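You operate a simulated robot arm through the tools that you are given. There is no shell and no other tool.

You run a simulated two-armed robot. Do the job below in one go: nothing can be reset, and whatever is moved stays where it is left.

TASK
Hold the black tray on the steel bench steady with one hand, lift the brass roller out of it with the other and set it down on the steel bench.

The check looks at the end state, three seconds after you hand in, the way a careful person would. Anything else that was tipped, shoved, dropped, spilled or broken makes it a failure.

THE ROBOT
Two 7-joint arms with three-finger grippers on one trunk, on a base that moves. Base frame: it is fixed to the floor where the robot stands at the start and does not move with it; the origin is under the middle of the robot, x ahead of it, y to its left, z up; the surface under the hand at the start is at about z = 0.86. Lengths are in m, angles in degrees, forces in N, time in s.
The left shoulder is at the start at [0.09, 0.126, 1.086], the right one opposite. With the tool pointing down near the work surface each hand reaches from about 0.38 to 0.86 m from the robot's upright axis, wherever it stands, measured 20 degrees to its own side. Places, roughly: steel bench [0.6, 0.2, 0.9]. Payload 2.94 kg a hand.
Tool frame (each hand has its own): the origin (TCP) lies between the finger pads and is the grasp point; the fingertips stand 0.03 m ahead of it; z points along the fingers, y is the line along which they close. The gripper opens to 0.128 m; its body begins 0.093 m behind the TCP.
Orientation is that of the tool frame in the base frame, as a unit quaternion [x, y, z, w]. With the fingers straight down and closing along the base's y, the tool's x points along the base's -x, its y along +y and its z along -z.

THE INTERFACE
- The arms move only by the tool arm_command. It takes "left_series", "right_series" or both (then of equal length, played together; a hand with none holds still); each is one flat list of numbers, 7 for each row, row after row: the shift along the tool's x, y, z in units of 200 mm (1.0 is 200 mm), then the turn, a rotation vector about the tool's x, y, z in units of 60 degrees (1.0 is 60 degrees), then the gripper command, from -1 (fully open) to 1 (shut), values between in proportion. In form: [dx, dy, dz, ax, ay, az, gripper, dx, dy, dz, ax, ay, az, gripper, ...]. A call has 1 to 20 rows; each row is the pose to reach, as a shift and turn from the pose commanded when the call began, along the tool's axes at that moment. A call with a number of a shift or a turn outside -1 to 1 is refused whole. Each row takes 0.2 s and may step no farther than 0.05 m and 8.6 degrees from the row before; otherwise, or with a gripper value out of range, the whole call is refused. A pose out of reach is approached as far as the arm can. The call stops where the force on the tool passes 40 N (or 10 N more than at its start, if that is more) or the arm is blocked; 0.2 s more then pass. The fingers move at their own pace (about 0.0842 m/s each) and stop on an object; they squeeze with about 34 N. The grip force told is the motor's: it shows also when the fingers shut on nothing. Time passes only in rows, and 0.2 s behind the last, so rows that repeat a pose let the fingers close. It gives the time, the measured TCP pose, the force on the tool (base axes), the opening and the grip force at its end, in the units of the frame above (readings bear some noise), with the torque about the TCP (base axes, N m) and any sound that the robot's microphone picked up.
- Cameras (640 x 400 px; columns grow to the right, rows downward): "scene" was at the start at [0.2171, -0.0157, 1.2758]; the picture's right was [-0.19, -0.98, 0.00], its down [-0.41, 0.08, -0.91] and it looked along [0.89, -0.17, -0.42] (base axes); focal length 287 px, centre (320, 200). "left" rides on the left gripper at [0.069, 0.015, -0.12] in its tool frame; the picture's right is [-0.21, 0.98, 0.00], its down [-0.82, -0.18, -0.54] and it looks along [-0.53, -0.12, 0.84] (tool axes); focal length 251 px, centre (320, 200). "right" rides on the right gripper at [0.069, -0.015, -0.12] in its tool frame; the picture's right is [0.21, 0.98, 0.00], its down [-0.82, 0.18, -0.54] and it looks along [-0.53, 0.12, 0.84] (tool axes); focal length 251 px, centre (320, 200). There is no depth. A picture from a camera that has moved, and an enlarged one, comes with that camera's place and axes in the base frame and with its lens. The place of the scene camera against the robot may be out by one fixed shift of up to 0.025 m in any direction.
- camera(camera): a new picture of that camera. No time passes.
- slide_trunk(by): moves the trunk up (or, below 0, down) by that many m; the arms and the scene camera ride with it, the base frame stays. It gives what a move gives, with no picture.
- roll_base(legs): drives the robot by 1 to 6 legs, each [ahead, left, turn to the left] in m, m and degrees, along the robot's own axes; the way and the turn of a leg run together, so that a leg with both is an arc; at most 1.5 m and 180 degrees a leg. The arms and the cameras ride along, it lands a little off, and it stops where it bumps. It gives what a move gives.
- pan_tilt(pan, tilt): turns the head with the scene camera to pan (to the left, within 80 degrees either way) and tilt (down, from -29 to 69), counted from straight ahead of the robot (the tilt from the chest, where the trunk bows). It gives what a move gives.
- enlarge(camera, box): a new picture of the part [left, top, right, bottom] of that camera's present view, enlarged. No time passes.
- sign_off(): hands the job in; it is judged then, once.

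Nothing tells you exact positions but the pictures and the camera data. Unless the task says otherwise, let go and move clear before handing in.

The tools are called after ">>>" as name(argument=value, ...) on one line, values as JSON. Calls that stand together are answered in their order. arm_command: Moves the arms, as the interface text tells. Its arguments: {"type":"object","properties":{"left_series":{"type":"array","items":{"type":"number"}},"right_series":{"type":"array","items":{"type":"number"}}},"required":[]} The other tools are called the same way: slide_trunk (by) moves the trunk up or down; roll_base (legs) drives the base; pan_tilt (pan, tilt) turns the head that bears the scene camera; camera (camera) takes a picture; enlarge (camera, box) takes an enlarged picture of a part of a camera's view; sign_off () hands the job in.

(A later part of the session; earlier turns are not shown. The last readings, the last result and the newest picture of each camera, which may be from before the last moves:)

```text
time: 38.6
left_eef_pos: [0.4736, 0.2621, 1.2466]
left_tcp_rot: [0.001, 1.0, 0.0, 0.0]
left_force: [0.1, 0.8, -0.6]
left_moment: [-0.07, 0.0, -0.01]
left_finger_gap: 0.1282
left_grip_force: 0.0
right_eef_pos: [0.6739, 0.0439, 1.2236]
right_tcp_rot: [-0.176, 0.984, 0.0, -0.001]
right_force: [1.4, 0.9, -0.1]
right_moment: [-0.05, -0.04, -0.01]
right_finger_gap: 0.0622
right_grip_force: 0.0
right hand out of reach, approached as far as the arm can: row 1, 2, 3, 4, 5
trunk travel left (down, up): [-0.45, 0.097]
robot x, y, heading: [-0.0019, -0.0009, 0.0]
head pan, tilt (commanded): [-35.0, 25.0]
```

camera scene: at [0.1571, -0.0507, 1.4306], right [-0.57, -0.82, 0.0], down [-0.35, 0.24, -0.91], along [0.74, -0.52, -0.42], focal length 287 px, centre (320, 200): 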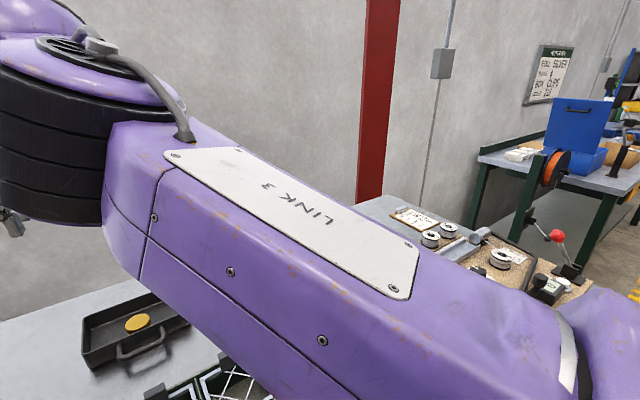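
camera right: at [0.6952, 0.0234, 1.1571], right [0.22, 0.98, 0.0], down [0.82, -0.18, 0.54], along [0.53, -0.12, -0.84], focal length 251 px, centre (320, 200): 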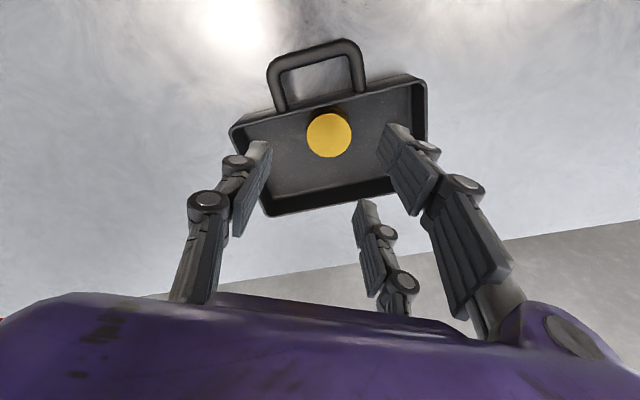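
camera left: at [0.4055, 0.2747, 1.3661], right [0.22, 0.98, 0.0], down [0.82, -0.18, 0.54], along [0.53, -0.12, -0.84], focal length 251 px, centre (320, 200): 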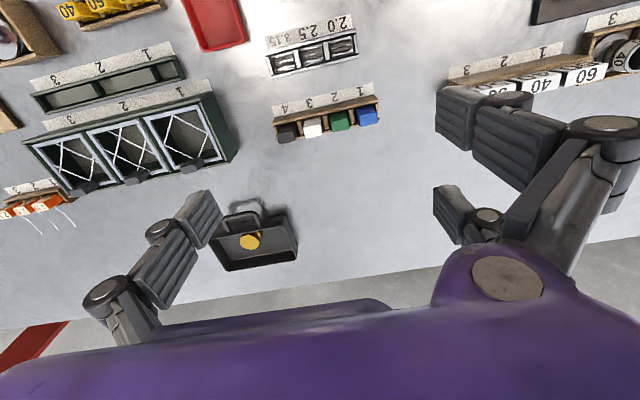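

Unlocked: the elbow flexed and the hand reached its target. I'll pull further back to a comfortable place and square up the yaw.

>>> arm_command(right_series=[0.12, -0.075, 0, 0, 0, 0.083, 0.03, 0.24, -0.15, 0, 0, 0, 0.167, 0.03, 0.36, -0.225, 0, 0, 0, 0.25, 0.03, 0.483, -0.3035, 0, 0, 0, 0.333, 0.03, 0.483, -0.3035, 0, 0, 0, 0.333, 0.03])

```text
time: 39.8
left_eef_pos: [0.476, 0.2599, 1.2462]
left_tcp_rot: [0.0, 1.0, 0.001, 0.001]
left_force: [-0.7, 0.4, 0.0]
left_moment: [-0.02, 0.0, 0.0]
left_finger_gap: 0.128
left_grip_force: 0.0
right_eef_pos: [0.6067, -0.0496, 1.2218]
right_tcp_rot: [-0.001, 1.0, 0.002, -0.001]
right_force: [-1.1, -0.6, -0.1]
right_moment: [0.01, 0.04, -0.02]
right_finger_gap: 0.0621
right_grip_force: 0.1
trunk travel left (down, up): [-0.45, 0.097]
robot x, y, heading: [0.0016, -0.0022, 0.1]
head pan, tilt (commanded): [-35.0, 25.0]
```

The right arm is free again. My reach model now says I need about 4–5 cm more reach, so I'll check the bench underside clearance closely before a short forward drive.

>>> pan_tilt(pan=0, tilt=69)

>>> enlarge(camera="scene", box=[380, 200, 640, 400])

>>> enlarge(camera="scene", box=[0, 200, 260, 400])

```text
time: 40.9
left_eef_pos: [0.474, 0.2587, 1.2459]
left_tcp_rot: [0.001, 1.0, 0.001, 0.0]
left_force: [0.1, 0.5, -0.6]
left_moment: [0.0, 0.0, -0.01]
left_finger_gap: 0.128
left_grip_force: 0.0
right_eef_pos: [0.6072, -0.0496, 1.2223]
right_tcp_rot: [-0.003, 1.0, 0.002, -0.002]
right_force: [-0.1, 0.4, 0.0]
right_moment: [0.02, 0.02, 0.0]
right_finger_gap: 0.062
right_grip_force: 0.0
trunk travel left (down, up): [-0.45, 0.097]
robot x, y, heading: [0.0003, 0.0026, -0.1]
head pan, tilt (commanded): [0.0, 68.8]
```

```text
2.00 times, centred on (510, 300) of scene
camera zoom: at [0.1375, 0.002, 1.3712], right [0.0, -1.0, 0.0], down [-0.93, 0.0, -0.36], along [0.36, 0.0, -0.93], focal length 574 px, centre (-60, 0)
```

zoom: 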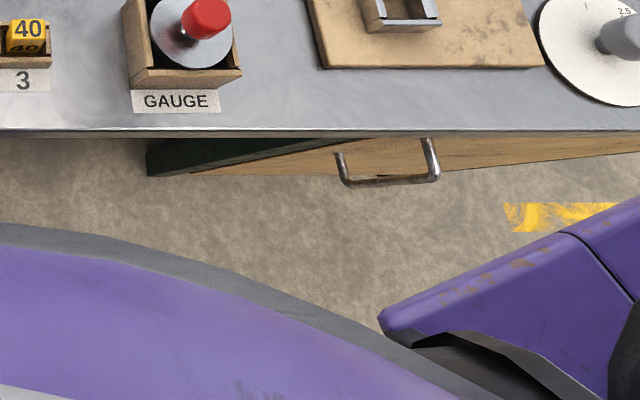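

```text
2.00 times, centred on (130, 300) of scene
camera zoom: at [0.1375, 0.002, 1.3712], right [0.0, -1.0, 0.0], down [-0.93, 0.0, -0.36], along [0.36, 0.0, -0.93], focal length 574 px, centre (700, 0)
```

zoom: 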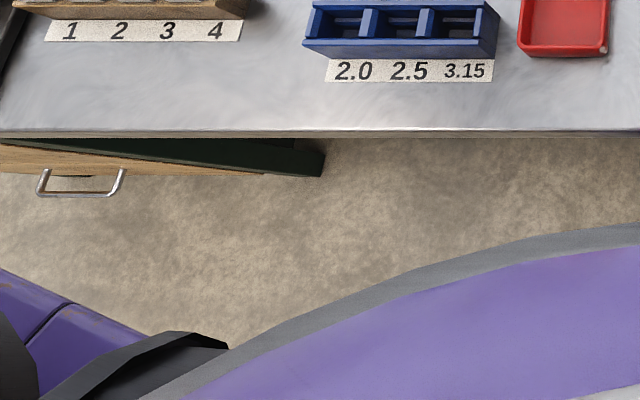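

There is open knee space under the bench across the robot's width, and the chest silhouette sits about 7.5 cm behind the bench edge with the trunk raised. I'll drive 6 cm forward.

>>> roll_base(legs=[[0.055, 0, 0]])

>>> camera(camera="scene")

```text
time: 41.9
left_eef_pos: [0.5257, 0.259, 1.247]
left_tcp_rot: [0.001, 1.0, 0.0, 0.0]
left_force: [0.9, -0.1, -0.1]
left_moment: [0.04, -0.01, -0.01]
left_finger_gap: 0.1279
left_grip_force: 0.2
right_eef_pos: [0.6592, -0.051, 1.2237]
right_tcp_rot: [-0.002, 1.0, 0.001, -0.002]
right_force: [-0.1, -0.3, -0.2]
right_moment: [-0.01, 0.02, -0.05]
right_finger_gap: 0.062
right_grip_force: 0.1
trunk travel left (down, up): [-0.45, 0.097]
robot x, y, heading: [0.0534, -0.0022, 0.1]
head pan, tilt (commanded): [0.0, 68.8]
```

```text
taken
camera scene: at [0.189, 0.0022, 1.3715], right [0.0, -1.0, 0.0], down [-0.93, 0.0, -0.36], along [0.36, 0.0, -0.93], focal length 287 px, centre (320, 200)
```

scene: 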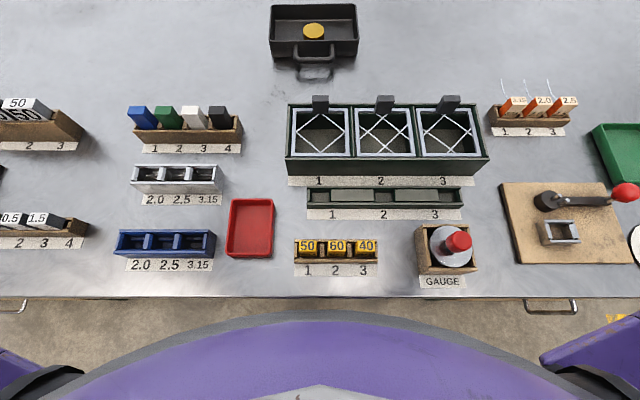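

The drive was clean and the chest is still about 2 cm behind the bench edge. I'll lower the trunk 6 cm so the work height sits in the middle of the reach shell.

>>> slide_trunk(by=-0.06)

>>> camera(camera="scene")

```text
time: 42.9
left_eef_pos: [0.5276, 0.259, 1.1873]
left_tcp_rot: [0.001, 1.0, 0.001, 0.001]
left_force: [0.4, 0.2, 0.7]
left_moment: [-0.01, -0.01, -0.03]
left_finger_gap: 0.1282
left_grip_force: 0.1
right_eef_pos: [0.6592, -0.0505, 1.1647]
right_tcp_rot: [-0.002, 1.0, 0.001, 0.0]
right_force: [0.4, -0.4, 1.1]
right_moment: [-0.02, -0.02, -0.02]
right_finger_gap: 0.0621
right_grip_force: 0.0
trunk travel left (down, up): [-0.39, 0.157]
robot x, y, heading: [0.0537, 0.0006, -0.2]
head pan, tilt (commanded): [0.0, 68.8]
```

```text
taken
camera scene: at [0.2134, 0.0021, 1.305], right [0.0, -1.0, 0.0], down [-0.93, 0.0, -0.36], along [0.36, 0.0, -0.93], focal length 287 px, centre (320, 200)
```

scene: 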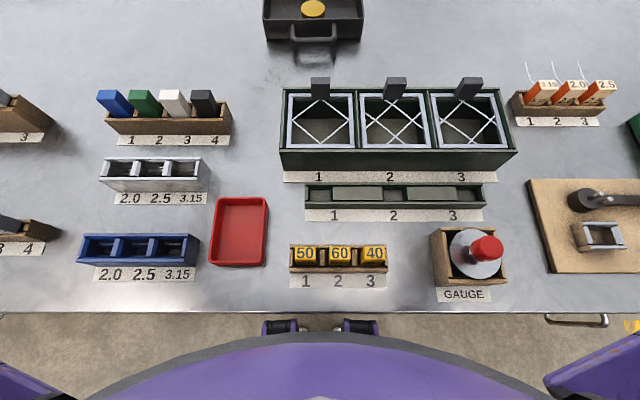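

Clear everywhere. Now I'll bring the right hand over the roller again with the 25° yaw, at z ≈ 0.985, and inspect from close.

>>> arm_command(right_series=[-0.105, 0.0525, 0.15, 0, 0, 0.07, 0.03, -0.21, 0.105, 0.3, 0, 0, 0.14, 0.03, -0.315, 0.1575, 0.45, 0, 0, 0.21, 0.03, -0.42, 0.21, 0.6, 0, 0, 0.28, 0.03, -0.525, 0.2625, 0.75, 0, 0, 0.35, 0.03, -0.6315, 0.315, 0.9, 0, 0, 0.4167, 0.03, -0.6315, 0.315, 0.9, 0, 0, 0.4167, 0.03])

>>> enlarge(camera="right", box=[160, 40, 480, 240])

>>> pan_tilt(pan=0, tilt=40)

>>> enlarge(camera="scene", box=[240, 60, 400, 160])

```text
time: 44.5
left_eef_pos: [0.5275, 0.258, 1.1866]
left_tcp_rot: [0.0, 1.0, 0.001, 0.001]
left_force: [-0.3, -0.3, -0.2]
left_moment: [0.05, 0.01, -0.03]
left_finger_gap: 0.1279
left_grip_force: 0.0
right_eef_pos: [0.7866, 0.0129, 0.9817]
right_tcp_rot: [0.216, 0.976, 0.001, -0.001]
right_force: [0.8, -0.7, 0.3]
right_moment: [0.03, 0.0, -0.01]
right_finger_gap: 0.0622
right_grip_force: 0.0
trunk travel left (down, up): [-0.39, 0.157]
robot x, y, heading: [0.0516, -0.0003, 0.3]
head pan, tilt (commanded): [0.0, 68.8]
```

```text
2.00 times, centred on (320, 140) of right
camera zoom: at [0.7182, 0.0276, 1.1017], right [0.22, 0.98, 0.0], down [0.82, -0.18, 0.54], along [0.53, -0.11, -0.84], focal length 503 px, centre (320, 320)
```

zoom: 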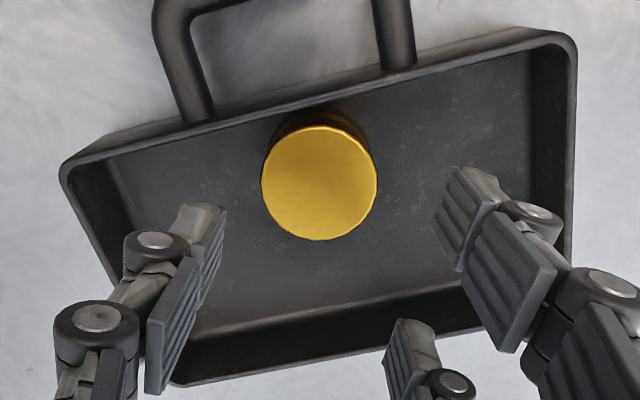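

```text
time: 45.4
left_eef_pos: [0.5287, 0.2598, 1.1859]
left_tcp_rot: [0.001, 1.0, 0.001, 0.0]
left_force: [0.3, -0.6, -0.3]
left_moment: [0.0, -0.04, -0.01]
left_finger_gap: 0.1281
left_grip_force: 0.1
right_eef_pos: [0.7871, 0.0136, 0.9833]
right_tcp_rot: [0.214, 0.977, 0.001, -0.001]
right_force: [0.1, -0.6, -0.1]
right_moment: [-0.01, -0.04, 0.02]
right_finger_gap: 0.0619
right_grip_force: 0.1
trunk travel left (down, up): [-0.39, 0.157]
robot x, y, heading: [0.0531, 0.0011, -0.1]
head pan, tilt (commanded): [0.0, 40.0]
```

```text
4.00 times, centred on (320, 110) of scene
camera zoom: at [0.2431, 0.0021, 1.341], right [0.0, -1.0, 0.0], down [-0.64, 0.0, -0.77], along [0.77, 0.0, -0.64], focal length 1148 px, centre (320, 560)
```

zoom: 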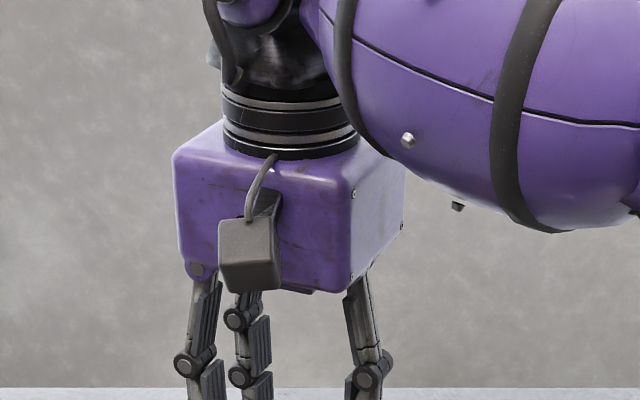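

Reach is fine now. The roller centre is at about [0.780, 0.014], 5 mm off the near wall's inner edge. I'll reduce the yaw to 18° (most even clearance), nudge the position, and re-check just above the rim.

>>> arm_command(right_series=[0.007, -0.004, 0.05, 0, 0, -0.06, 0.03, 0.0135, -0.008, 0.115, 0, 0, -0.1167, 0.03, 0.0135, -0.008, 0.115, 0, 0, -0.1167, 0.03])

>>> enlarge(camera="right", box=[160, 40, 480, 240])

>>> camera(camera="scene")

>>> camera(camera="left")

```text
time: 46.2
left_eef_pos: [0.5282, 0.2595, 1.1863]
left_tcp_rot: [0.001, 1.0, 0.0, 0.0]
left_force: [-0.3, 0.5, 0.3]
left_moment: [-0.05, -0.02, 0.01]
left_finger_gap: 0.128
left_grip_force: 0.1
right_eef_pos: [0.7826, 0.0143, 0.9585]
right_tcp_rot: [0.154, 0.988, 0.001, 0.0]
right_force: [0.0, 0.3, -0.2]
right_moment: [0.01, -0.01, -0.01]
right_finger_gap: 0.0621
right_grip_force: 0.0
trunk travel left (down, up): [-0.39, 0.157]
robot x, y, heading: [0.0559, -0.0025, 0.3]
head pan, tilt (commanded): [0.0, 40.0]
```

```text
2.00 times, centred on (320, 140) of right
camera zoom: at [0.7139, 0.0191, 1.0785], right [0.09, 1.0, 0.0], down [0.84, -0.08, 0.54], along [0.54, -0.05, -0.84], focal length 503 px, centre (320, 320)
```

zoom: 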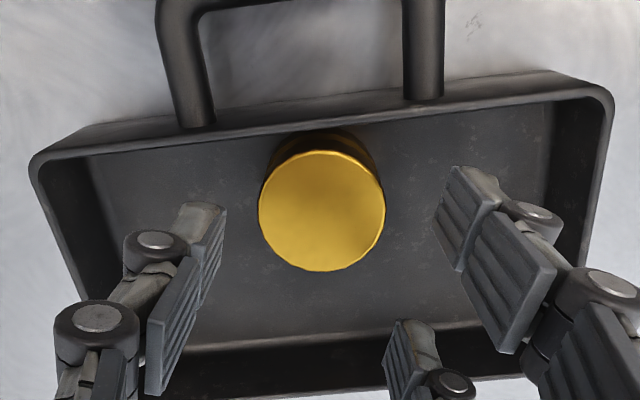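

```text
taken
camera scene: at [0.2431, 0.0022, 1.3411], right [0.0, -1.0, 0.0], down [-0.64, 0.0, -0.77], along [0.77, 0.0, -0.64], focal length 287 px, centre (320, 200)
```

scene: 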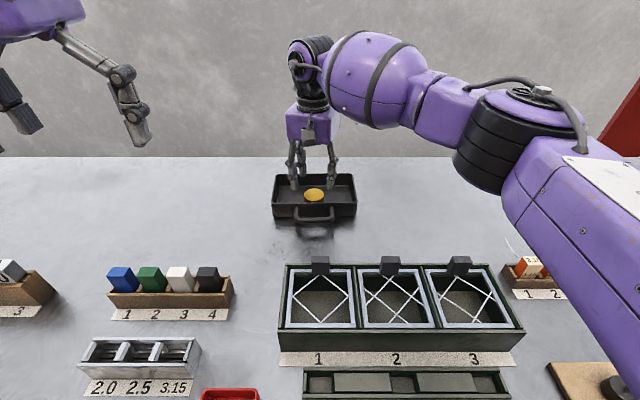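

```text
taken
camera left: at [0.4588, 0.275, 1.3064], right [0.22, 0.98, 0.0], down [0.82, -0.18, 0.54], along [0.53, -0.11, -0.84], focal length 251 px, centre (320, 200)
```

left: 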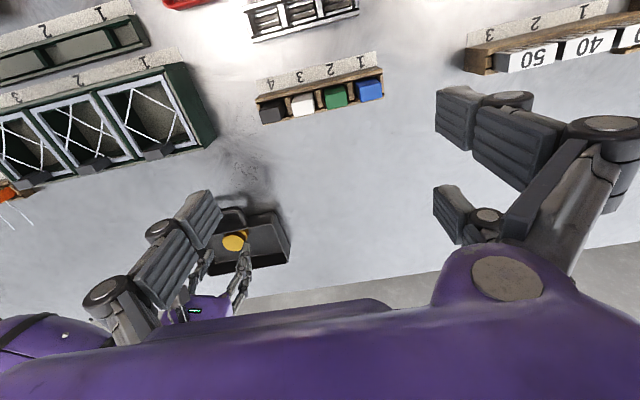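

Alignment is good: roller centre ≈ [0.779, 0.014], hand at [0.783, 0.014], with 7–9 mm of finger clearance to the near wall. I'll descend to z ≈ 0.907 so the fingertips sit beside the roller, above the tray floor.

>>> arm_command(right_series=[0, 0, 0.08, 0, 0, 0, 0.03, 0, 0, 0.15, 0, 0, 0, 0.03, 0, 0, 0.21, 0, 0, 0, 0.03, 0, 0, 0.2575, 0, 0, 0, 0.03])

>>> enlarge(camera="right", box=[160, 60, 480, 260])

>>> enlarge(camera="scene", box=[260, 140, 380, 230])

```text
time: 47.2
left_eef_pos: [0.5283, 0.2591, 1.1872]
left_tcp_rot: [0.002, 1.0, 0.001, -0.001]
left_force: [-0.8, 0.5, -0.6]
left_moment: [-0.02, 0.01, 0.02]
left_finger_gap: 0.1281
left_grip_force: 0.1
right_eef_pos: [0.7833, 0.0131, 0.9078]
right_tcp_rot: [0.155, 0.988, 0.0, 0.0]
right_force: [-0.4, 0.3, 1.2]
right_moment: [-0.02, 0.02, 0.03]
right_finger_gap: 0.062
right_grip_force: 0.0
trunk travel left (down, up): [-0.39, 0.157]
robot x, y, heading: [0.0547, 0.0035, 0.2]
head pan, tilt (commanded): [0.0, 40.0]
```

```text
2.00 times, centred on (320, 160) of right
camera zoom: at [0.714, 0.0194, 1.0273], right [0.09, 1.0, 0.0], down [0.84, -0.08, 0.54], along [0.54, -0.05, -0.84], focal length 503 px, centre (320, 280)
```

zoom: 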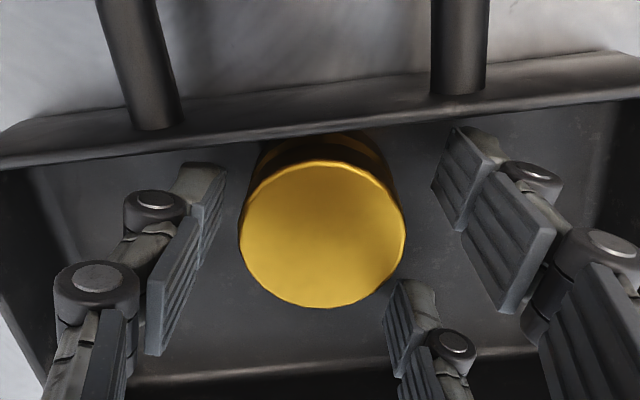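

```text
4.44 times, centred on (320, 185) of scene
camera zoom: at [0.2433, 0.0021, 1.341], right [0.0, -1.0, 0.0], down [-0.64, 0.0, -0.77], along [0.77, 0.0, -0.64], focal length 1275 px, centre (320, 267)
```

zoom: 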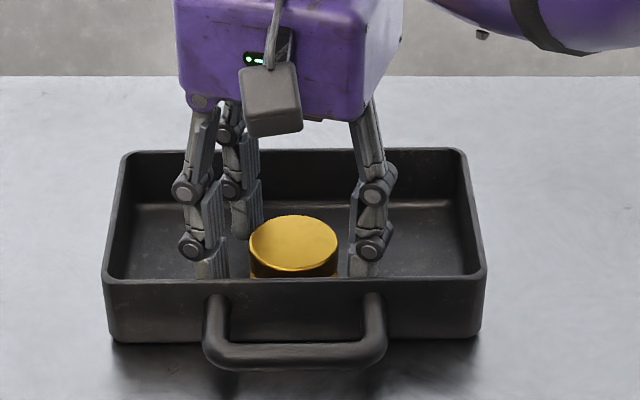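

All three fingers straddle the roller without touching anything. I'll close on it now.

>>> arm_command(right_series=[0, 0, 0, 0, 0, 0, 0.2, 0, 0, 0, 0, 0, 0, 0.4, 0, 0, 0, 0, 0, 0, 0.7, 0, 0, 0, 0, 0, 0, 1, 0, 0, 0, 0, 0, 0, 1])

>>> enlarge(camera="right", box=[160, 60, 480, 260])

>>> enlarge(camera="scene", box=[260, 140, 380, 230])

```text
time: 48.4
left_eef_pos: [0.5283, 0.2594, 1.1861]
left_tcp_rot: [0.001, 1.0, 0.001, 0.0]
left_force: [-0.2, 0.2, -0.3]
left_moment: [0.0, 0.03, 0.03]
left_finger_gap: 0.1281
left_grip_force: 0.1
right_eef_pos: [0.7825, 0.0132, 0.9082]
right_tcp_rot: [0.155, 0.988, 0.001, -0.001]
right_force: [-0.3, -1.2, 0.4]
right_moment: [-0.11, 0.05, -0.02]
right_finger_gap: 0.0423
right_grip_force: 33.8
trunk travel left (down, up): [-0.39, 0.157]
robot x, y, heading: [0.0524, -0.0001, -0.0]
head pan, tilt (commanded): [0.0, 40.0]
```

```text
2.00 times, centred on (320, 160) of right
camera zoom: at [0.7137, 0.0195, 1.0277], right [0.09, 1.0, 0.0], down [0.84, -0.08, 0.54], along [0.54, -0.05, -0.84], focal length 503 px, centre (320, 280)
```

zoom: 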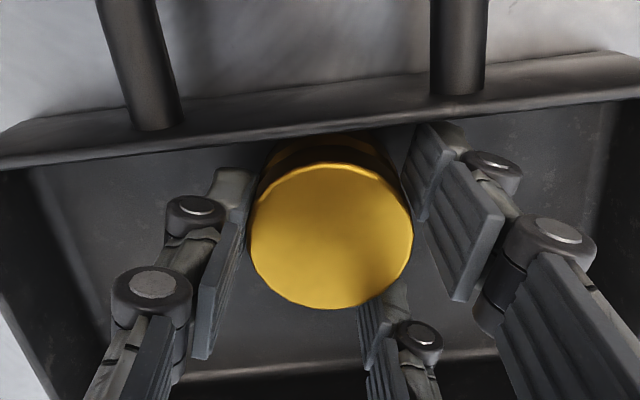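

```text
4.44 times, centred on (320, 185) of scene
camera zoom: at [0.2431, 0.002, 1.3411], right [0.0, -1.0, 0.0], down [-0.64, 0.0, -0.77], along [0.77, 0.0, -0.64], focal length 1275 px, centre (320, 267)
```

zoom: 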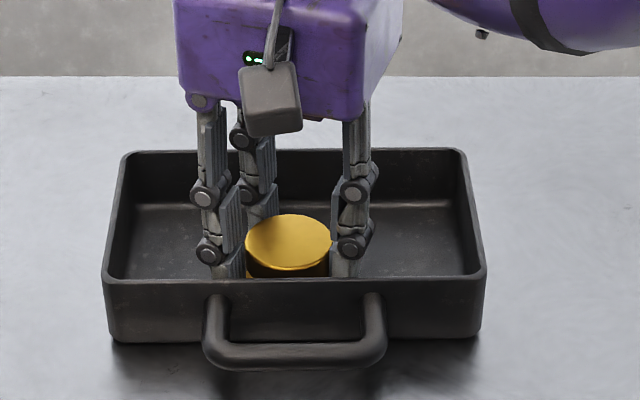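

The roller is firmly gripped (gap 42 mm, 34 N) and the tray has not moved. Both gripper bodies won't fit side by side here, so I'll raise the roller a few millimetres and shift it toward the tray's right side to make room for the left hand to hold the tray before lifting it out.

>>> arm_command(right_series=[0, 0, -0.008, 0, 0, 0, 1, 0, 0, -0.016, 0, 0, 0, 1, 0, 0, -0.025, 0, 0, 0, 1])

>>> enlarge(camera="scene", box=[260, 140, 380, 230])

```text
time: 49.2
left_eef_pos: [0.529, 0.2587, 1.1867]
left_tcp_rot: [0.001, 1.0, 0.001, 0.0]
left_force: [0.1, 0.5, 0.4]
left_moment: [0.03, 0.0, 0.0]
left_finger_gap: 0.1279
left_grip_force: 0.0
right_eef_pos: [0.7817, 0.0147, 0.9134]
right_tcp_rot: [0.154, 0.988, 0.002, -0.002]
right_force: [1.0, -0.4, -3.1]
right_moment: [0.0, -0.02, -0.03]
right_finger_gap: 0.0423
right_grip_force: 34.4
trunk travel left (down, up): [-0.39, 0.157]
robot x, y, heading: [0.0501, 0.0042, -0.1]
head pan, tilt (commanded): [0.0, 40.0]
```

```text
4.44 times, centred on (320, 185) of scene
camera zoom: at [0.2435, 0.0021, 1.341], right [0.0, -1.0, 0.0], down [-0.64, 0.0, -0.77], along [0.77, 0.0, -0.64], focal length 1275 px, centre (320, 267)
```

zoom: 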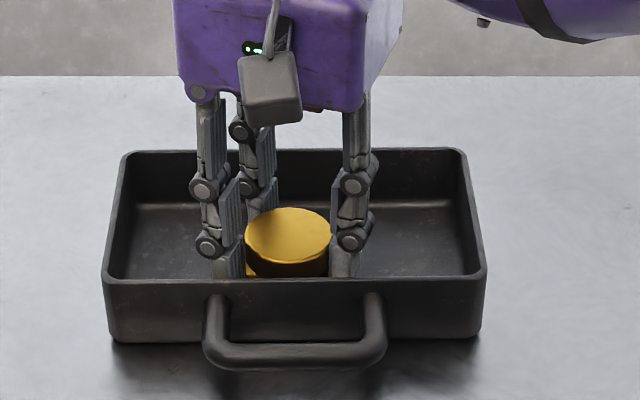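

The roller came up freely (about 3 N) without disturbing the tray. I'll shift it inside the tray to about [0.80, −0.022] and square the hand.

>>> arm_command(right_series=[-0.05, -0.02, -0.01, 0, 0, 0, 1, -0.09, -0.05, -0.01, 0, 0, -0.05, 1, -0.12, -0.08, -0.01, 0, 0, -0.11, 1, -0.14, -0.11, -0.01, 0, 0, -0.18, 1, -0.155, -0.1395, -0.01, 0, 0, -0.24, 1, -0.155, -0.1395, -0.01, 0, 0, -0.297, 1, -0.155, -0.1395, -0.01, 0, 0, -0.297, 1])

>>> enlarge(camera="scene", box=[260, 140, 380, 230])

>>> camera(camera="right")

```text
time: 50.8
left_eef_pos: [0.5293, 0.2589, 1.1868]
left_tcp_rot: [0.002, 1.0, 0.001, -0.001]
left_force: [-1.1, -0.3, -0.2]
left_moment: [0.0, 0.01, 0.03]
left_finger_gap: 0.128
left_grip_force: 0.0
right_eef_pos: [0.8035, -0.0219, 0.9145]
right_tcp_rot: [-0.001, 1.0, 0.0, -0.001]
right_force: [0.5, -1.2, -2.2]
right_moment: [0.06, -0.01, 0.01]
right_finger_gap: 0.0421
right_grip_force: 34.3
trunk travel left (down, up): [-0.39, 0.157]
robot x, y, heading: [0.0532, 0.0029, 0.1]
head pan, tilt (commanded): [0.0, 40.0]
```

```text
4.44 times, centred on (320, 185) of scene
camera zoom: at [0.2435, 0.002, 1.341], right [0.0, -1.0, 0.0], down [-0.64, 0.0, -0.77], along [0.77, 0.0, -0.64], focal length 1275 px, centre (320, 267)
```

zoom: 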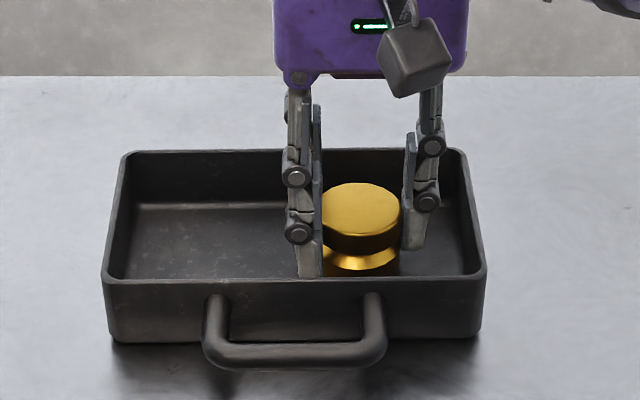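

```text
taken
camera right: at [0.736, -0.0388, 1.0343], right [-0.22, 0.98, 0.0], down [0.82, 0.18, 0.54], along [0.53, 0.12, -0.84], focal length 251 px, centre (320, 200)
```

right: 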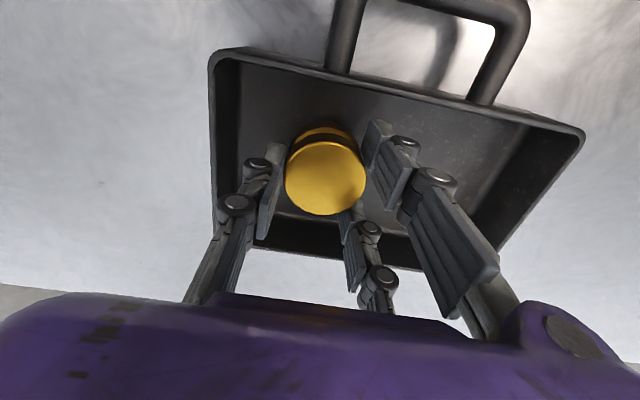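

I can now see the roller is a grooved spool gripped by its upper flange, and the tray has stayed put. Next I bring the left hand toward the tray's left wall, stopping above it for a close look.

>>> arm_command(left_series=[-0.16, -0.03, 0.1, 0, 0, 0, 0, -0.32, -0.08, 0.2, 0, 0, 0, 0.1, -0.48, -0.14, 0.32, 0, 0, 0, 0.2, -0.65, -0.2, 0.435, 0, 0, 0, 0.22, -0.65, -0.2, 0.435, 0, 0, 0, 0.22])

>>> camera(camera="left")

>>> camera(camera="scene")

```text
time: 52.0
left_eef_pos: [0.6576, 0.2185, 1.0989]
left_tcp_rot: [-0.001, 1.0, 0.0, 0.0]
left_force: [0.1, 0.3, -0.4]
left_moment: [-0.02, -0.02, -0.04]
left_finger_gap: 0.0498
left_grip_force: 0.1
right_eef_pos: [0.8033, -0.0222, 0.9157]
right_tcp_rot: [-0.001, 1.0, 0.001, 0.0]
right_force: [0.6, -0.1, -3.0]
right_moment: [-0.03, -0.05, -0.02]
right_finger_gap: 0.042
right_grip_force: 33.8
trunk travel left (down, up): [-0.39, 0.157]
robot x, y, heading: [0.0527, 0.0014, -0.3]
head pan, tilt (commanded): [0.0, 40.0]
```

```text
taken
camera left: at [0.5879, 0.2342, 1.2185], right [0.21, 0.98, 0.0], down [0.82, -0.18, 0.54], along [0.53, -0.11, -0.84], focal length 251 px, centre (320, 200)
```

left: 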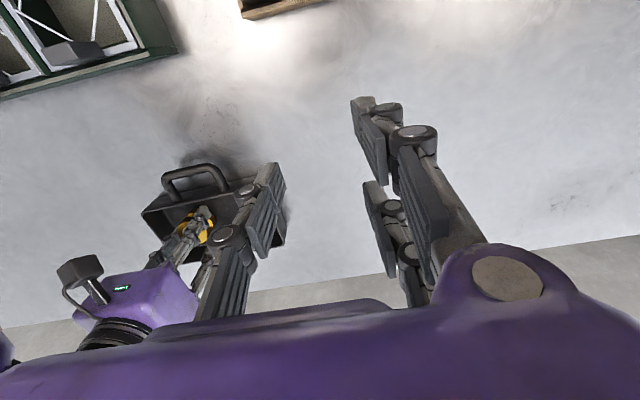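

```text
taken
camera scene: at [0.2424, 0.0025, 1.3412], right [0.0, -1.0, 0.0], down [-0.64, 0.0, -0.77], along [0.77, 0.0, -0.64], focal length 287 px, centre (320, 200)
```

scene: 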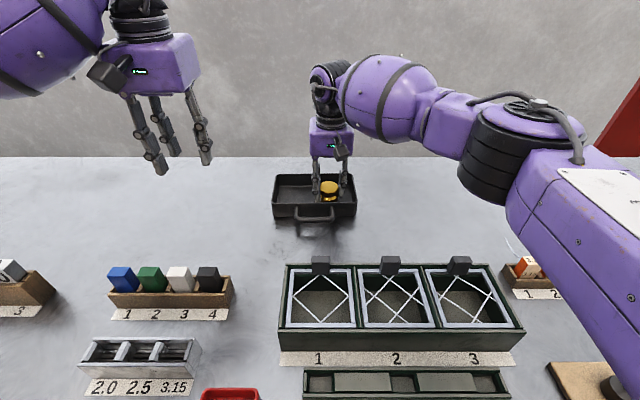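

>>> arm_command(left_series=[-0.13, -0.07, 0.09, 0, 0, 0, 0.3, -0.265, -0.14, 0.18, 0, 0, 0, 0.375, -0.4, -0.22, 0.27, 0, 0, 0, 0.375, -0.53, -0.31, 0.36, 0, 0, 0, 0.375, -0.662, -0.4175, 0.445, 0, 0, 0, 0.375, -0.662, -0.4175, 0.445, 0, 0, 0, 0.375])

>>> camera(camera="left")

>>> enlarge(camera="scene", box=[220, 40, 420, 240])

>>> camera(camera="right")

```text
time: 53.4
left_eef_pos: [0.7904, 0.1363, 1.01]
left_tcp_rot: [0.0, 1.0, 0.001, 0.001]
left_force: [0.0, -0.1, -0.7]
left_moment: [-0.02, 0.01, -0.03]
left_finger_gap: 0.0398
left_grip_force: 0.0
right_eef_pos: [0.8034, -0.0214, 0.9147]
right_tcp_rot: [-0.001, 1.0, 0.001, -0.001]
right_force: [-0.4, 1.0, -3.1]
right_moment: [-0.04, -0.05, -0.01]
right_finger_gap: 0.0419
right_grip_force: 34.4
trunk travel left (down, up): [-0.39, 0.157]
robot x, y, heading: [0.0518, 0.0, 0.1]
head pan, tilt (commanded): [0.0, 40.0]
```

```text
taken
camera left: at [0.7207, 0.1522, 1.13], right [0.22, 0.98, 0.0], down [0.82, -0.18, 0.54], along [0.53, -0.11, -0.84], focal length 251 px, centre (320, 200)
```

left: 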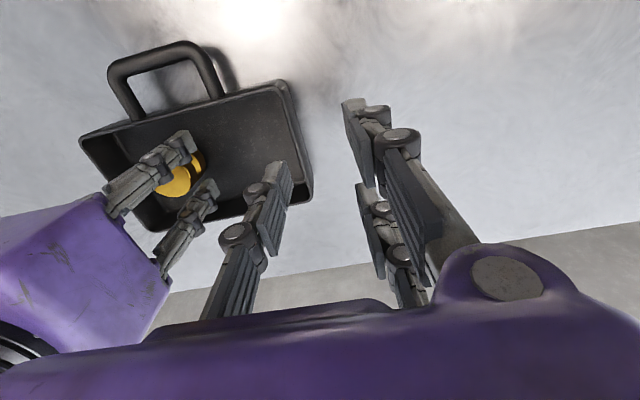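

```text
2.00 times, centred on (320, 140) of scene
camera zoom: at [0.2429, 0.0029, 1.3411], right [0.0, -1.0, 0.0], down [-0.64, 0.0, -0.77], along [0.77, 0.0, -0.64], focal length 574 px, centre (320, 320)
```

zoom: 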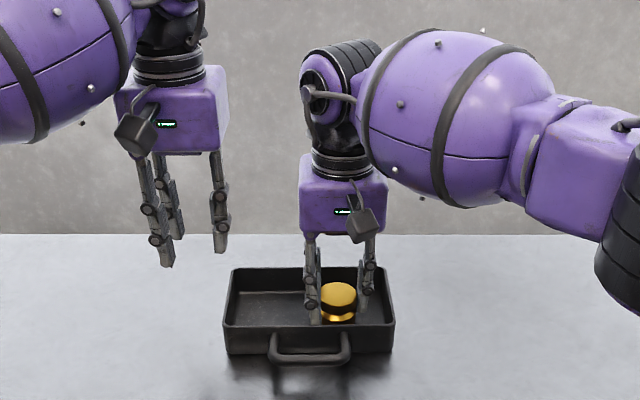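

```text
taken
camera right: at [0.7355, -0.0379, 1.0347], right [-0.22, 0.98, 0.0], down [0.82, 0.18, 0.54], along [0.53, 0.12, -0.84], focal length 251 px, centre (320, 200)
```

right: 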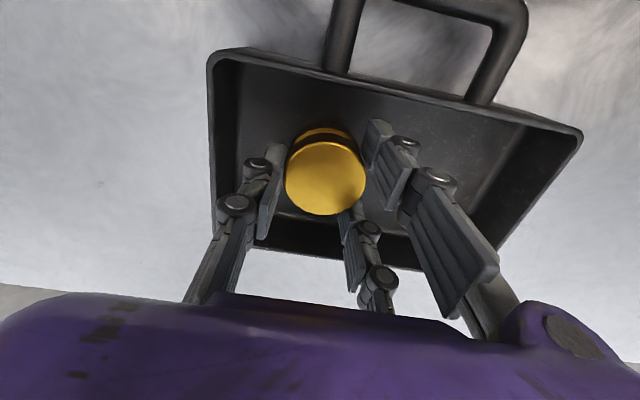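

>>> enlarge(camera="left", box=[200, 60, 400, 260])

```text
2.00 times, centred on (300, 160) of left
camera zoom: at [0.7207, 0.1522, 1.13], right [0.22, 0.98, 0.0], down [0.82, -0.18, 0.54], along [0.53, -0.11, -0.84], focal length 503 px, centre (360, 280)
```

zoom: 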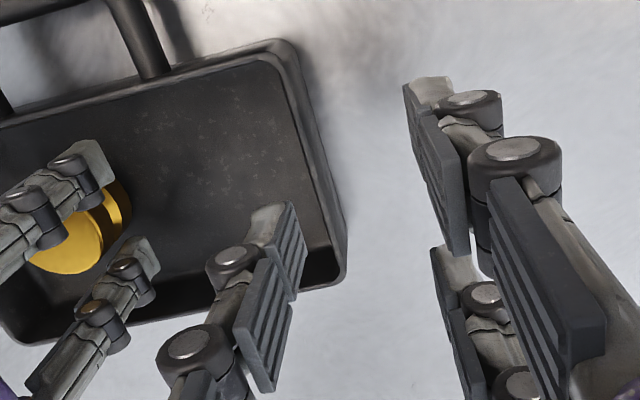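

The left wall's rim runs at about y = 0.109–0.114. I'll move the left hand over it, still above the rim, and check how centred it is.

>>> arm_command(left_series=[-0.01, -0.06, 0.1, 0, 0, 0, 0.375, -0.02, -0.1265, 0.2, 0, 0, 0, 0.375, -0.025, -0.1265, 0.3, 0, 0, 0, 0.375, -0.025, -0.1265, 0.3, 0, 0, 0, 0.375])

>>> enlarge(camera="left", box=[200, 60, 440, 260])

>>> enlarge(camera="scene", box=[240, 120, 400, 240])

```text
time: 54.4
left_eef_pos: [0.7945, 0.1094, 0.951]
left_tcp_rot: [0.001, 1.0, 0.001, 0.0]
left_force: [0.9, 0.3, 0.0]
left_moment: [-0.01, -0.01, 0.0]
left_finger_gap: 0.0397
left_grip_force: 0.0
right_eef_pos: [0.8043, -0.0231, 0.9155]
right_tcp_rot: [-0.001, 1.0, 0.001, -0.001]
right_force: [0.9, -0.1, -3.4]
right_moment: [0.01, 0.0, -0.03]
right_finger_gap: 0.0416
right_grip_force: 33.9
trunk travel left (down, up): [-0.39, 0.157]
robot x, y, heading: [0.0544, 0.0015, 0.0]
head pan, tilt (commanded): [0.0, 40.0]
```

```text
2.00 times, centred on (320, 160) of left
camera zoom: at [0.7255, 0.1257, 1.07], right [0.22, 0.98, 0.0], down [0.82, -0.18, 0.54], along [0.53, -0.11, -0.84], focal length 503 px, centre (320, 280)
```

zoom: 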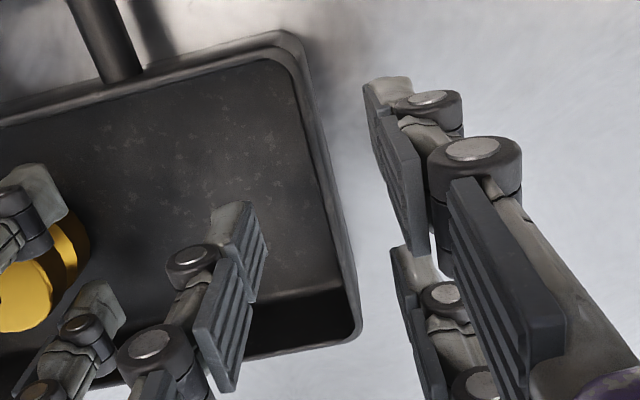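

```text
3.33 times, centred on (320, 180) of scene
camera zoom: at [0.2433, 0.0019, 1.341], right [0.0, -1.0, 0.0], down [-0.64, 0.0, -0.77], along [0.77, 0.0, -0.64], focal length 956 px, centre (320, 267)
```

zoom: 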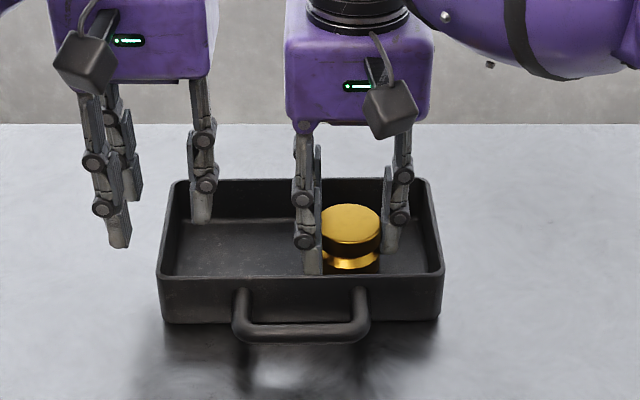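

The wall centre is at about y = 0.112, roughly 3 mm left of the hand centre. I'll correct that while descending over the wall with the fingers still open, then close part way to check centring.

>>> arm_command(left_series=[0, 0.014, 0.07, 0, 0, 0, 0.375, 0, 0.014, 0.14, 0, 0, 0, 0.375, 0, 0.014, 0.215, 0, 0, 0, 0.375, 0, 0.014, 0.215, 0, 0, 0, 0.6, 0, 0.014, 0.215, 0, 0, 0, 0.72])

>>> enlarge(camera="left", box=[220, 80, 420, 260])

>>> enlarge(camera="scene", box=[240, 120, 400, 240])

```text
time: 55.6
left_eef_pos: [0.7956, 0.1143, 0.9055]
left_tcp_rot: [0.0, 1.0, 0.001, 0.0]
left_force: [0.1, -0.3, 0.2]
left_moment: [0.02, 0.04, -0.01]
left_finger_gap: 0.0177
left_grip_force: 0.0
right_eef_pos: [0.8044, -0.023, 0.9148]
right_tcp_rot: [-0.002, 1.0, 0.001, -0.001]
right_force: [-0.1, 0.5, -2.7]
right_moment: [-0.01, 0.01, -0.03]
right_finger_gap: 0.0394
right_grip_force: 33.4
trunk travel left (down, up): [-0.39, 0.157]
robot x, y, heading: [0.0558, -0.0051, 0.1]
head pan, tilt (commanded): [0.0, 40.0]
```

```text
2.22 times, centred on (320, 170) of left
camera zoom: at [0.7263, 0.1294, 1.0268], right [0.22, 0.98, 0.0], down [0.82, -0.18, 0.54], along [0.53, -0.11, -0.84], focal length 559 px, centre (320, 267)
```

zoom: 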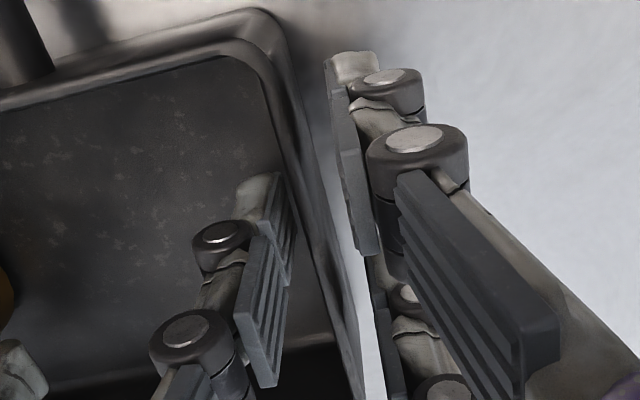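

```text
3.33 times, centred on (320, 180) of scene
camera zoom: at [0.2436, 0.0021, 1.341], right [0.0, -1.0, 0.0], down [-0.64, 0.0, -0.77], along [0.77, 0.0, -0.64], focal length 956 px, centre (320, 267)
```

zoom: 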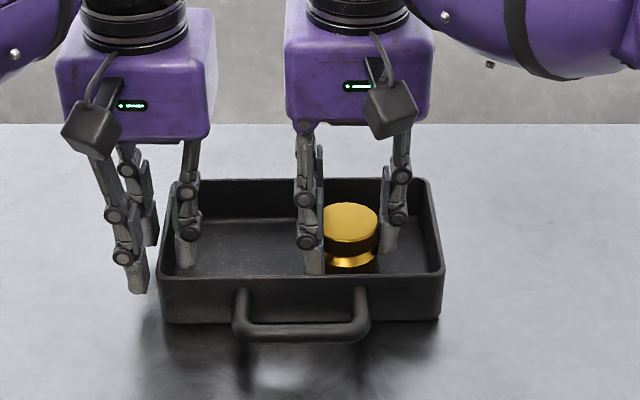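

The wall is centred between the left fingers to within about a millimetre. I'll close gently on it to hold the tray.

>>> arm_command(left_series=[0, 0, 0, 0, 0, 0, 0.78, 0, 0, 0, 0, 0, 0, 0.84, 0, 0, 0, 0, 0, 0, 0.88, 0, 0, 0, 0, 0, 0, 0.91, 0, 0, 0, 0, 0, 0, 0.94, 0, 0, 0, 0, 0, 0, 0.94])

>>> enlarge(camera="left", box=[220, 80, 420, 260])

>>> enlarge(camera="scene", box=[240, 120, 400, 240])

```text
time: 57.0
left_eef_pos: [0.7959, 0.1133, 0.9068]
left_tcp_rot: [0.0, 1.0, 0.001, 0.001]
left_force: [-1.4, -0.4, -0.1]
left_moment: [-0.04, -0.09, -0.09]
left_finger_gap: 0.0061
left_grip_force: 32.4
right_eef_pos: [0.8038, -0.0236, 0.9143]
right_tcp_rot: [-0.001, 1.0, 0.0, -0.001]
right_force: [-0.4, 0.9, -2.9]
right_moment: [0.0, 0.04, 0.0]
right_finger_gap: 0.0391
right_grip_force: 34.0
trunk travel left (down, up): [-0.39, 0.157]
robot x, y, heading: [0.053, -0.0002, 0.1]
head pan, tilt (commanded): [0.0, 40.0]
```

```text
2.22 times, centred on (320, 170) of left
camera zoom: at [0.7262, 0.1293, 1.0268], right [0.22, 0.98, 0.0], down [0.82, -0.18, 0.54], along [0.53, -0.11, -0.84], focal length 559 px, centre (320, 267)
```

zoom: 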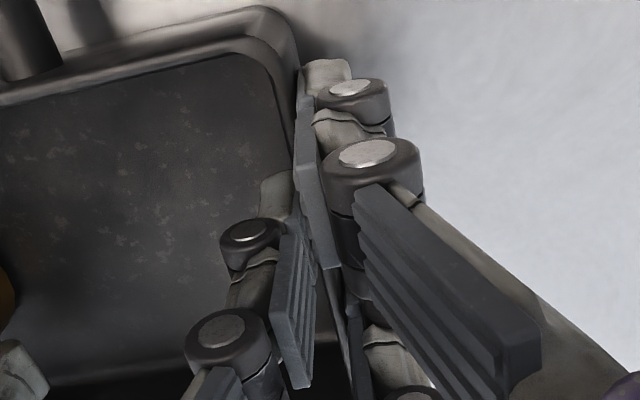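

```text
3.33 times, centred on (320, 180) of scene
camera zoom: at [0.2435, 0.0021, 1.341], right [0.0, -1.0, 0.0], down [-0.64, 0.0, -0.77], along [0.77, 0.0, -0.64], focal length 956 px, centre (320, 267)
```

zoom: 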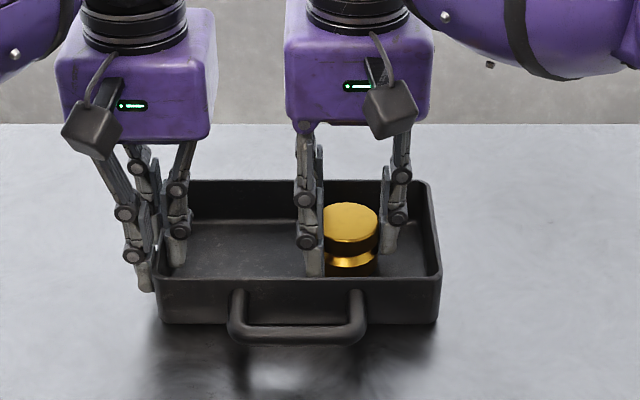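

The left hand now holds the tray wall (32 N, gap 6 mm); the tray aligned by only a couple of millimetres. Now I lift the roller straight up out of the tray.

>>> arm_command(right_series=[0, 0, -0.07, 0, 0, 0, 1, 0, 0, -0.16, 0, 0, 0, 1, 0, 0, -0.26, 0, 0, 0, 1, 0, 0, -0.36, 0, 0, 0, 1, 0, 0, -0.45, 0, 0, 0, 1, 0, 0, -0.45, 0, 0, 0, 1])

>>> camera(camera="scene")

>>> camera(camera="right")

```text
time: 58.4
left_eef_pos: [0.7955, 0.114, 0.9068]
left_tcp_rot: [0.0, 1.0, 0.0, 0.0]
left_force: [0.0, -0.7, -0.7]
left_moment: [-0.02, -0.12, -0.03]
left_finger_gap: 0.0061
left_grip_force: 32.3
right_eef_pos: [0.8046, -0.0236, 1.0048]
right_tcp_rot: [0.0, 1.0, 0.0, -0.001]
right_force: [-0.3, 0.6, -2.5]
right_moment: [0.01, -0.01, 0.0]
right_finger_gap: 0.0391
right_grip_force: 34.3
trunk travel left (down, up): [-0.39, 0.157]
robot x, y, heading: [0.0531, 0.0001, -0.1]
head pan, tilt (commanded): [0.0, 40.0]
```

```text
taken
camera scene: at [0.2437, 0.0021, 1.341], right [0.0, -1.0, 0.0], down [-0.64, 0.0, -0.77], along [0.77, 0.0, -0.64], focal length 287 px, centre (320, 200)
```

scene: 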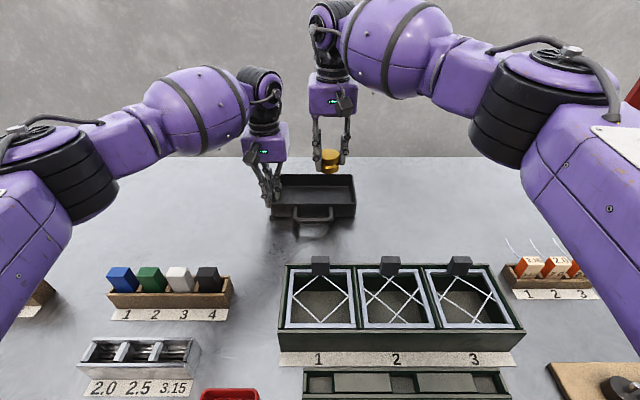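

```text
taken
camera right: at [0.7362, -0.0393, 1.1242], right [-0.22, 0.98, 0.0], down [0.82, 0.18, 0.54], along [0.53, 0.12, -0.84], focal length 251 px, centre (320, 200)
```

right: 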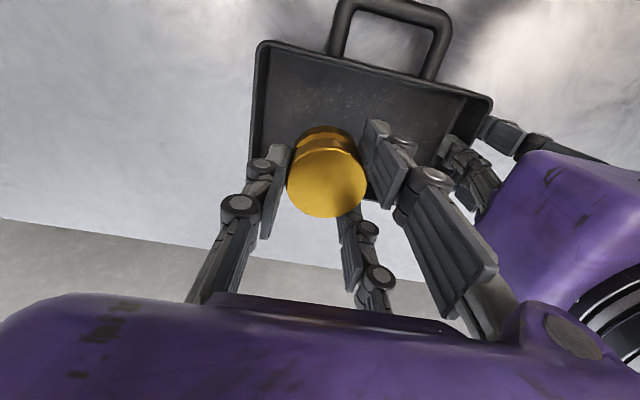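

The roller is clear of the tray and upright. I'll check the grasp close up and then carry it over the right wall to the free bench area.

>>> enlarge(camera="scene", box=[260, 100, 400, 240])

>>> arm_command(right_series=[0.03, -0.1, 0, 0, 0, 0, 1, 0.08, -0.25, 0, 0, 0, 0, 1, 0.14, -0.42, 0, 0, 0, 0, 1, 0.2, -0.58, 0, 0, 0, 0, 1, 0.26, -0.74, 0, 0, 0, 0, 1, 0.323, -0.882, 0, 0, 0, 0, 1, 0.323, -0.882, 0, 0, 0, 0, 1])

>>> camera(camera="scene")

>>> camera(camera="right")

```text
2.86 times, centred on (330, 170) of scene
camera zoom: at [0.2437, 0.0021, 1.341], right [0.0, -1.0, 0.0], down [-0.64, 0.0, -0.77], along [0.77, 0.0, -0.64], focal length 820 px, centre (291, 286)
```

zoom: 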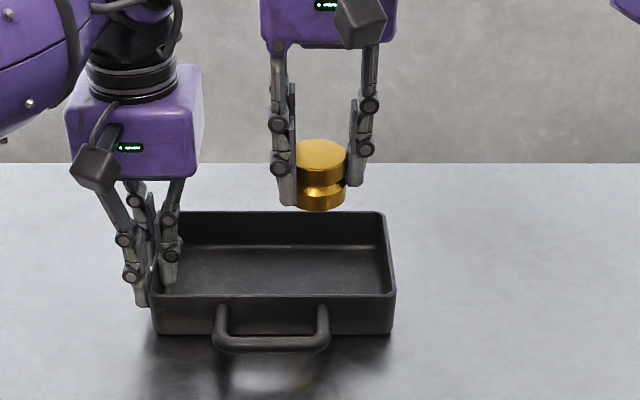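

```text
time: 60.0
left_eef_pos: [0.7954, 0.1144, 0.9068]
left_tcp_rot: [0.0, 1.0, 0.0, 0.0]
left_force: [0.9, -0.3, 0.0]
left_moment: [-0.06, -0.07, -0.06]
left_finger_gap: 0.0058
left_grip_force: 33.0
right_eef_pos: [0.7397, -0.1995, 1.0051]
right_tcp_rot: [-0.001, 1.0, 0.001, 0.0]
right_force: [0.0, -0.7, -3.7]
right_moment: [-0.03, -0.01, 0.0]
right_finger_gap: 0.0389
right_grip_force: 34.0
trunk travel left (down, up): [-0.39, 0.157]
robot x, y, heading: [0.0552, 0.0008, 0.2]
head pan, tilt (commanded): [0.0, 40.0]
```

```text
taken
camera scene: at [0.2438, 0.0027, 1.341], right [0.0, -1.0, 0.0], down [-0.64, 0.0, -0.77], along [0.77, 0.0, -0.64], focal length 287 px, centre (320, 200)
```

scene: 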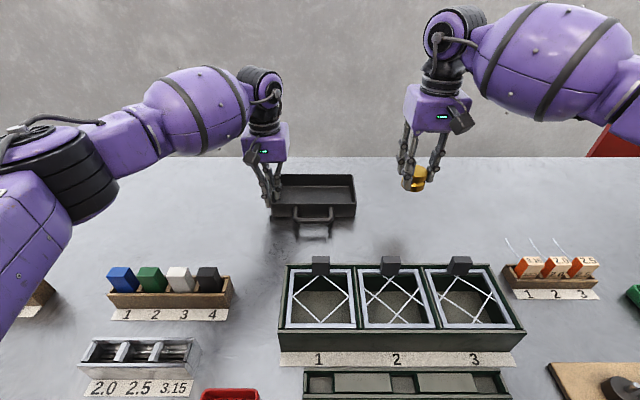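

```text
taken
camera right: at [0.6716, -0.215, 1.1241], right [-0.22, 0.98, 0.0], down [0.82, 0.18, 0.54], along [0.53, 0.12, -0.84], focal length 251 px, centre (320, 200)
```

right: 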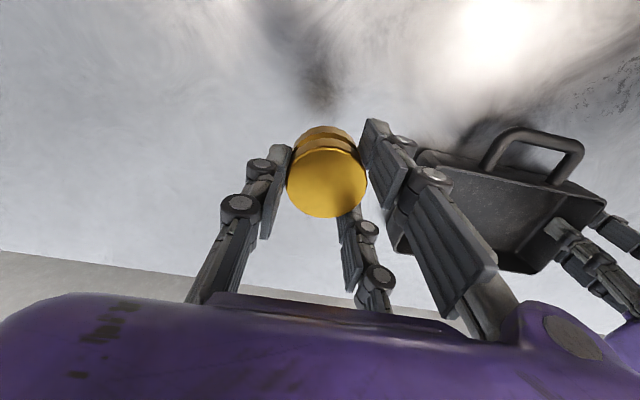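

Now lowering the roller toward the bench, stopping about a centimetre above the expected contact.

>>> arm_command(right_series=[0, 0, 0.1, 0, 0, 0, 1, 0, 0, 0.2, 0, 0, 0, 1, 0, 0, 0.3, 0, 0, 0, 1, 0, 0, 0.38, 0, 0, 0, 1, 0, 0, 0.44, 0, 0, 0, 1, 0, 0, 0.46, 0, 0, 0, 1])

>>> enlarge(camera="scene", box=[360, 120, 480, 220])

```text
time: 61.4
left_eef_pos: [0.7953, 0.1136, 0.9072]
left_tcp_rot: [0.001, 1.0, 0.0, 0.0]
left_force: [0.6, -0.1, 0.2]
left_moment: [0.02, 0.0, 0.01]
left_finger_gap: 0.006
left_grip_force: 32.1
right_eef_pos: [0.7401, -0.199, 0.9119]
right_tcp_rot: [0.0, 1.0, 0.001, -0.001]
right_force: [0.6, -0.2, -3.0]
right_moment: [-0.04, 0.0, 0.02]
right_finger_gap: 0.0389
right_grip_force: 34.3
trunk travel left (down, up): [-0.39, 0.157]
robot x, y, heading: [0.0548, 0.0016, -0.3]
head pan, tilt (commanded): [0.0, 40.0]
```

```text
4.00 times, centred on (420, 170) of scene
camera zoom: at [0.2436, 0.0021, 1.341], right [0.0, -1.0, 0.0], down [-0.64, 0.0, -0.77], along [0.77, 0.0, -0.64], focal length 1148 px, centre (-80, 320)
```

zoom: 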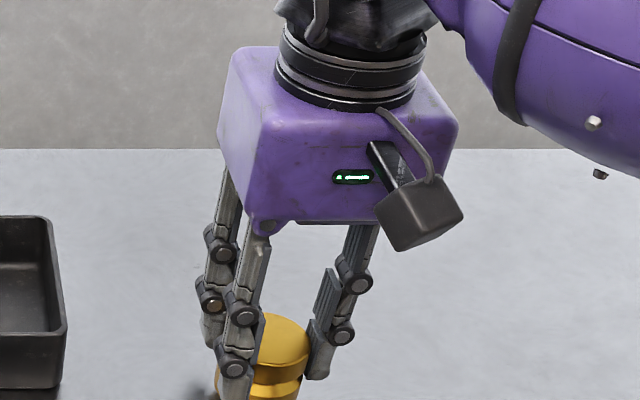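

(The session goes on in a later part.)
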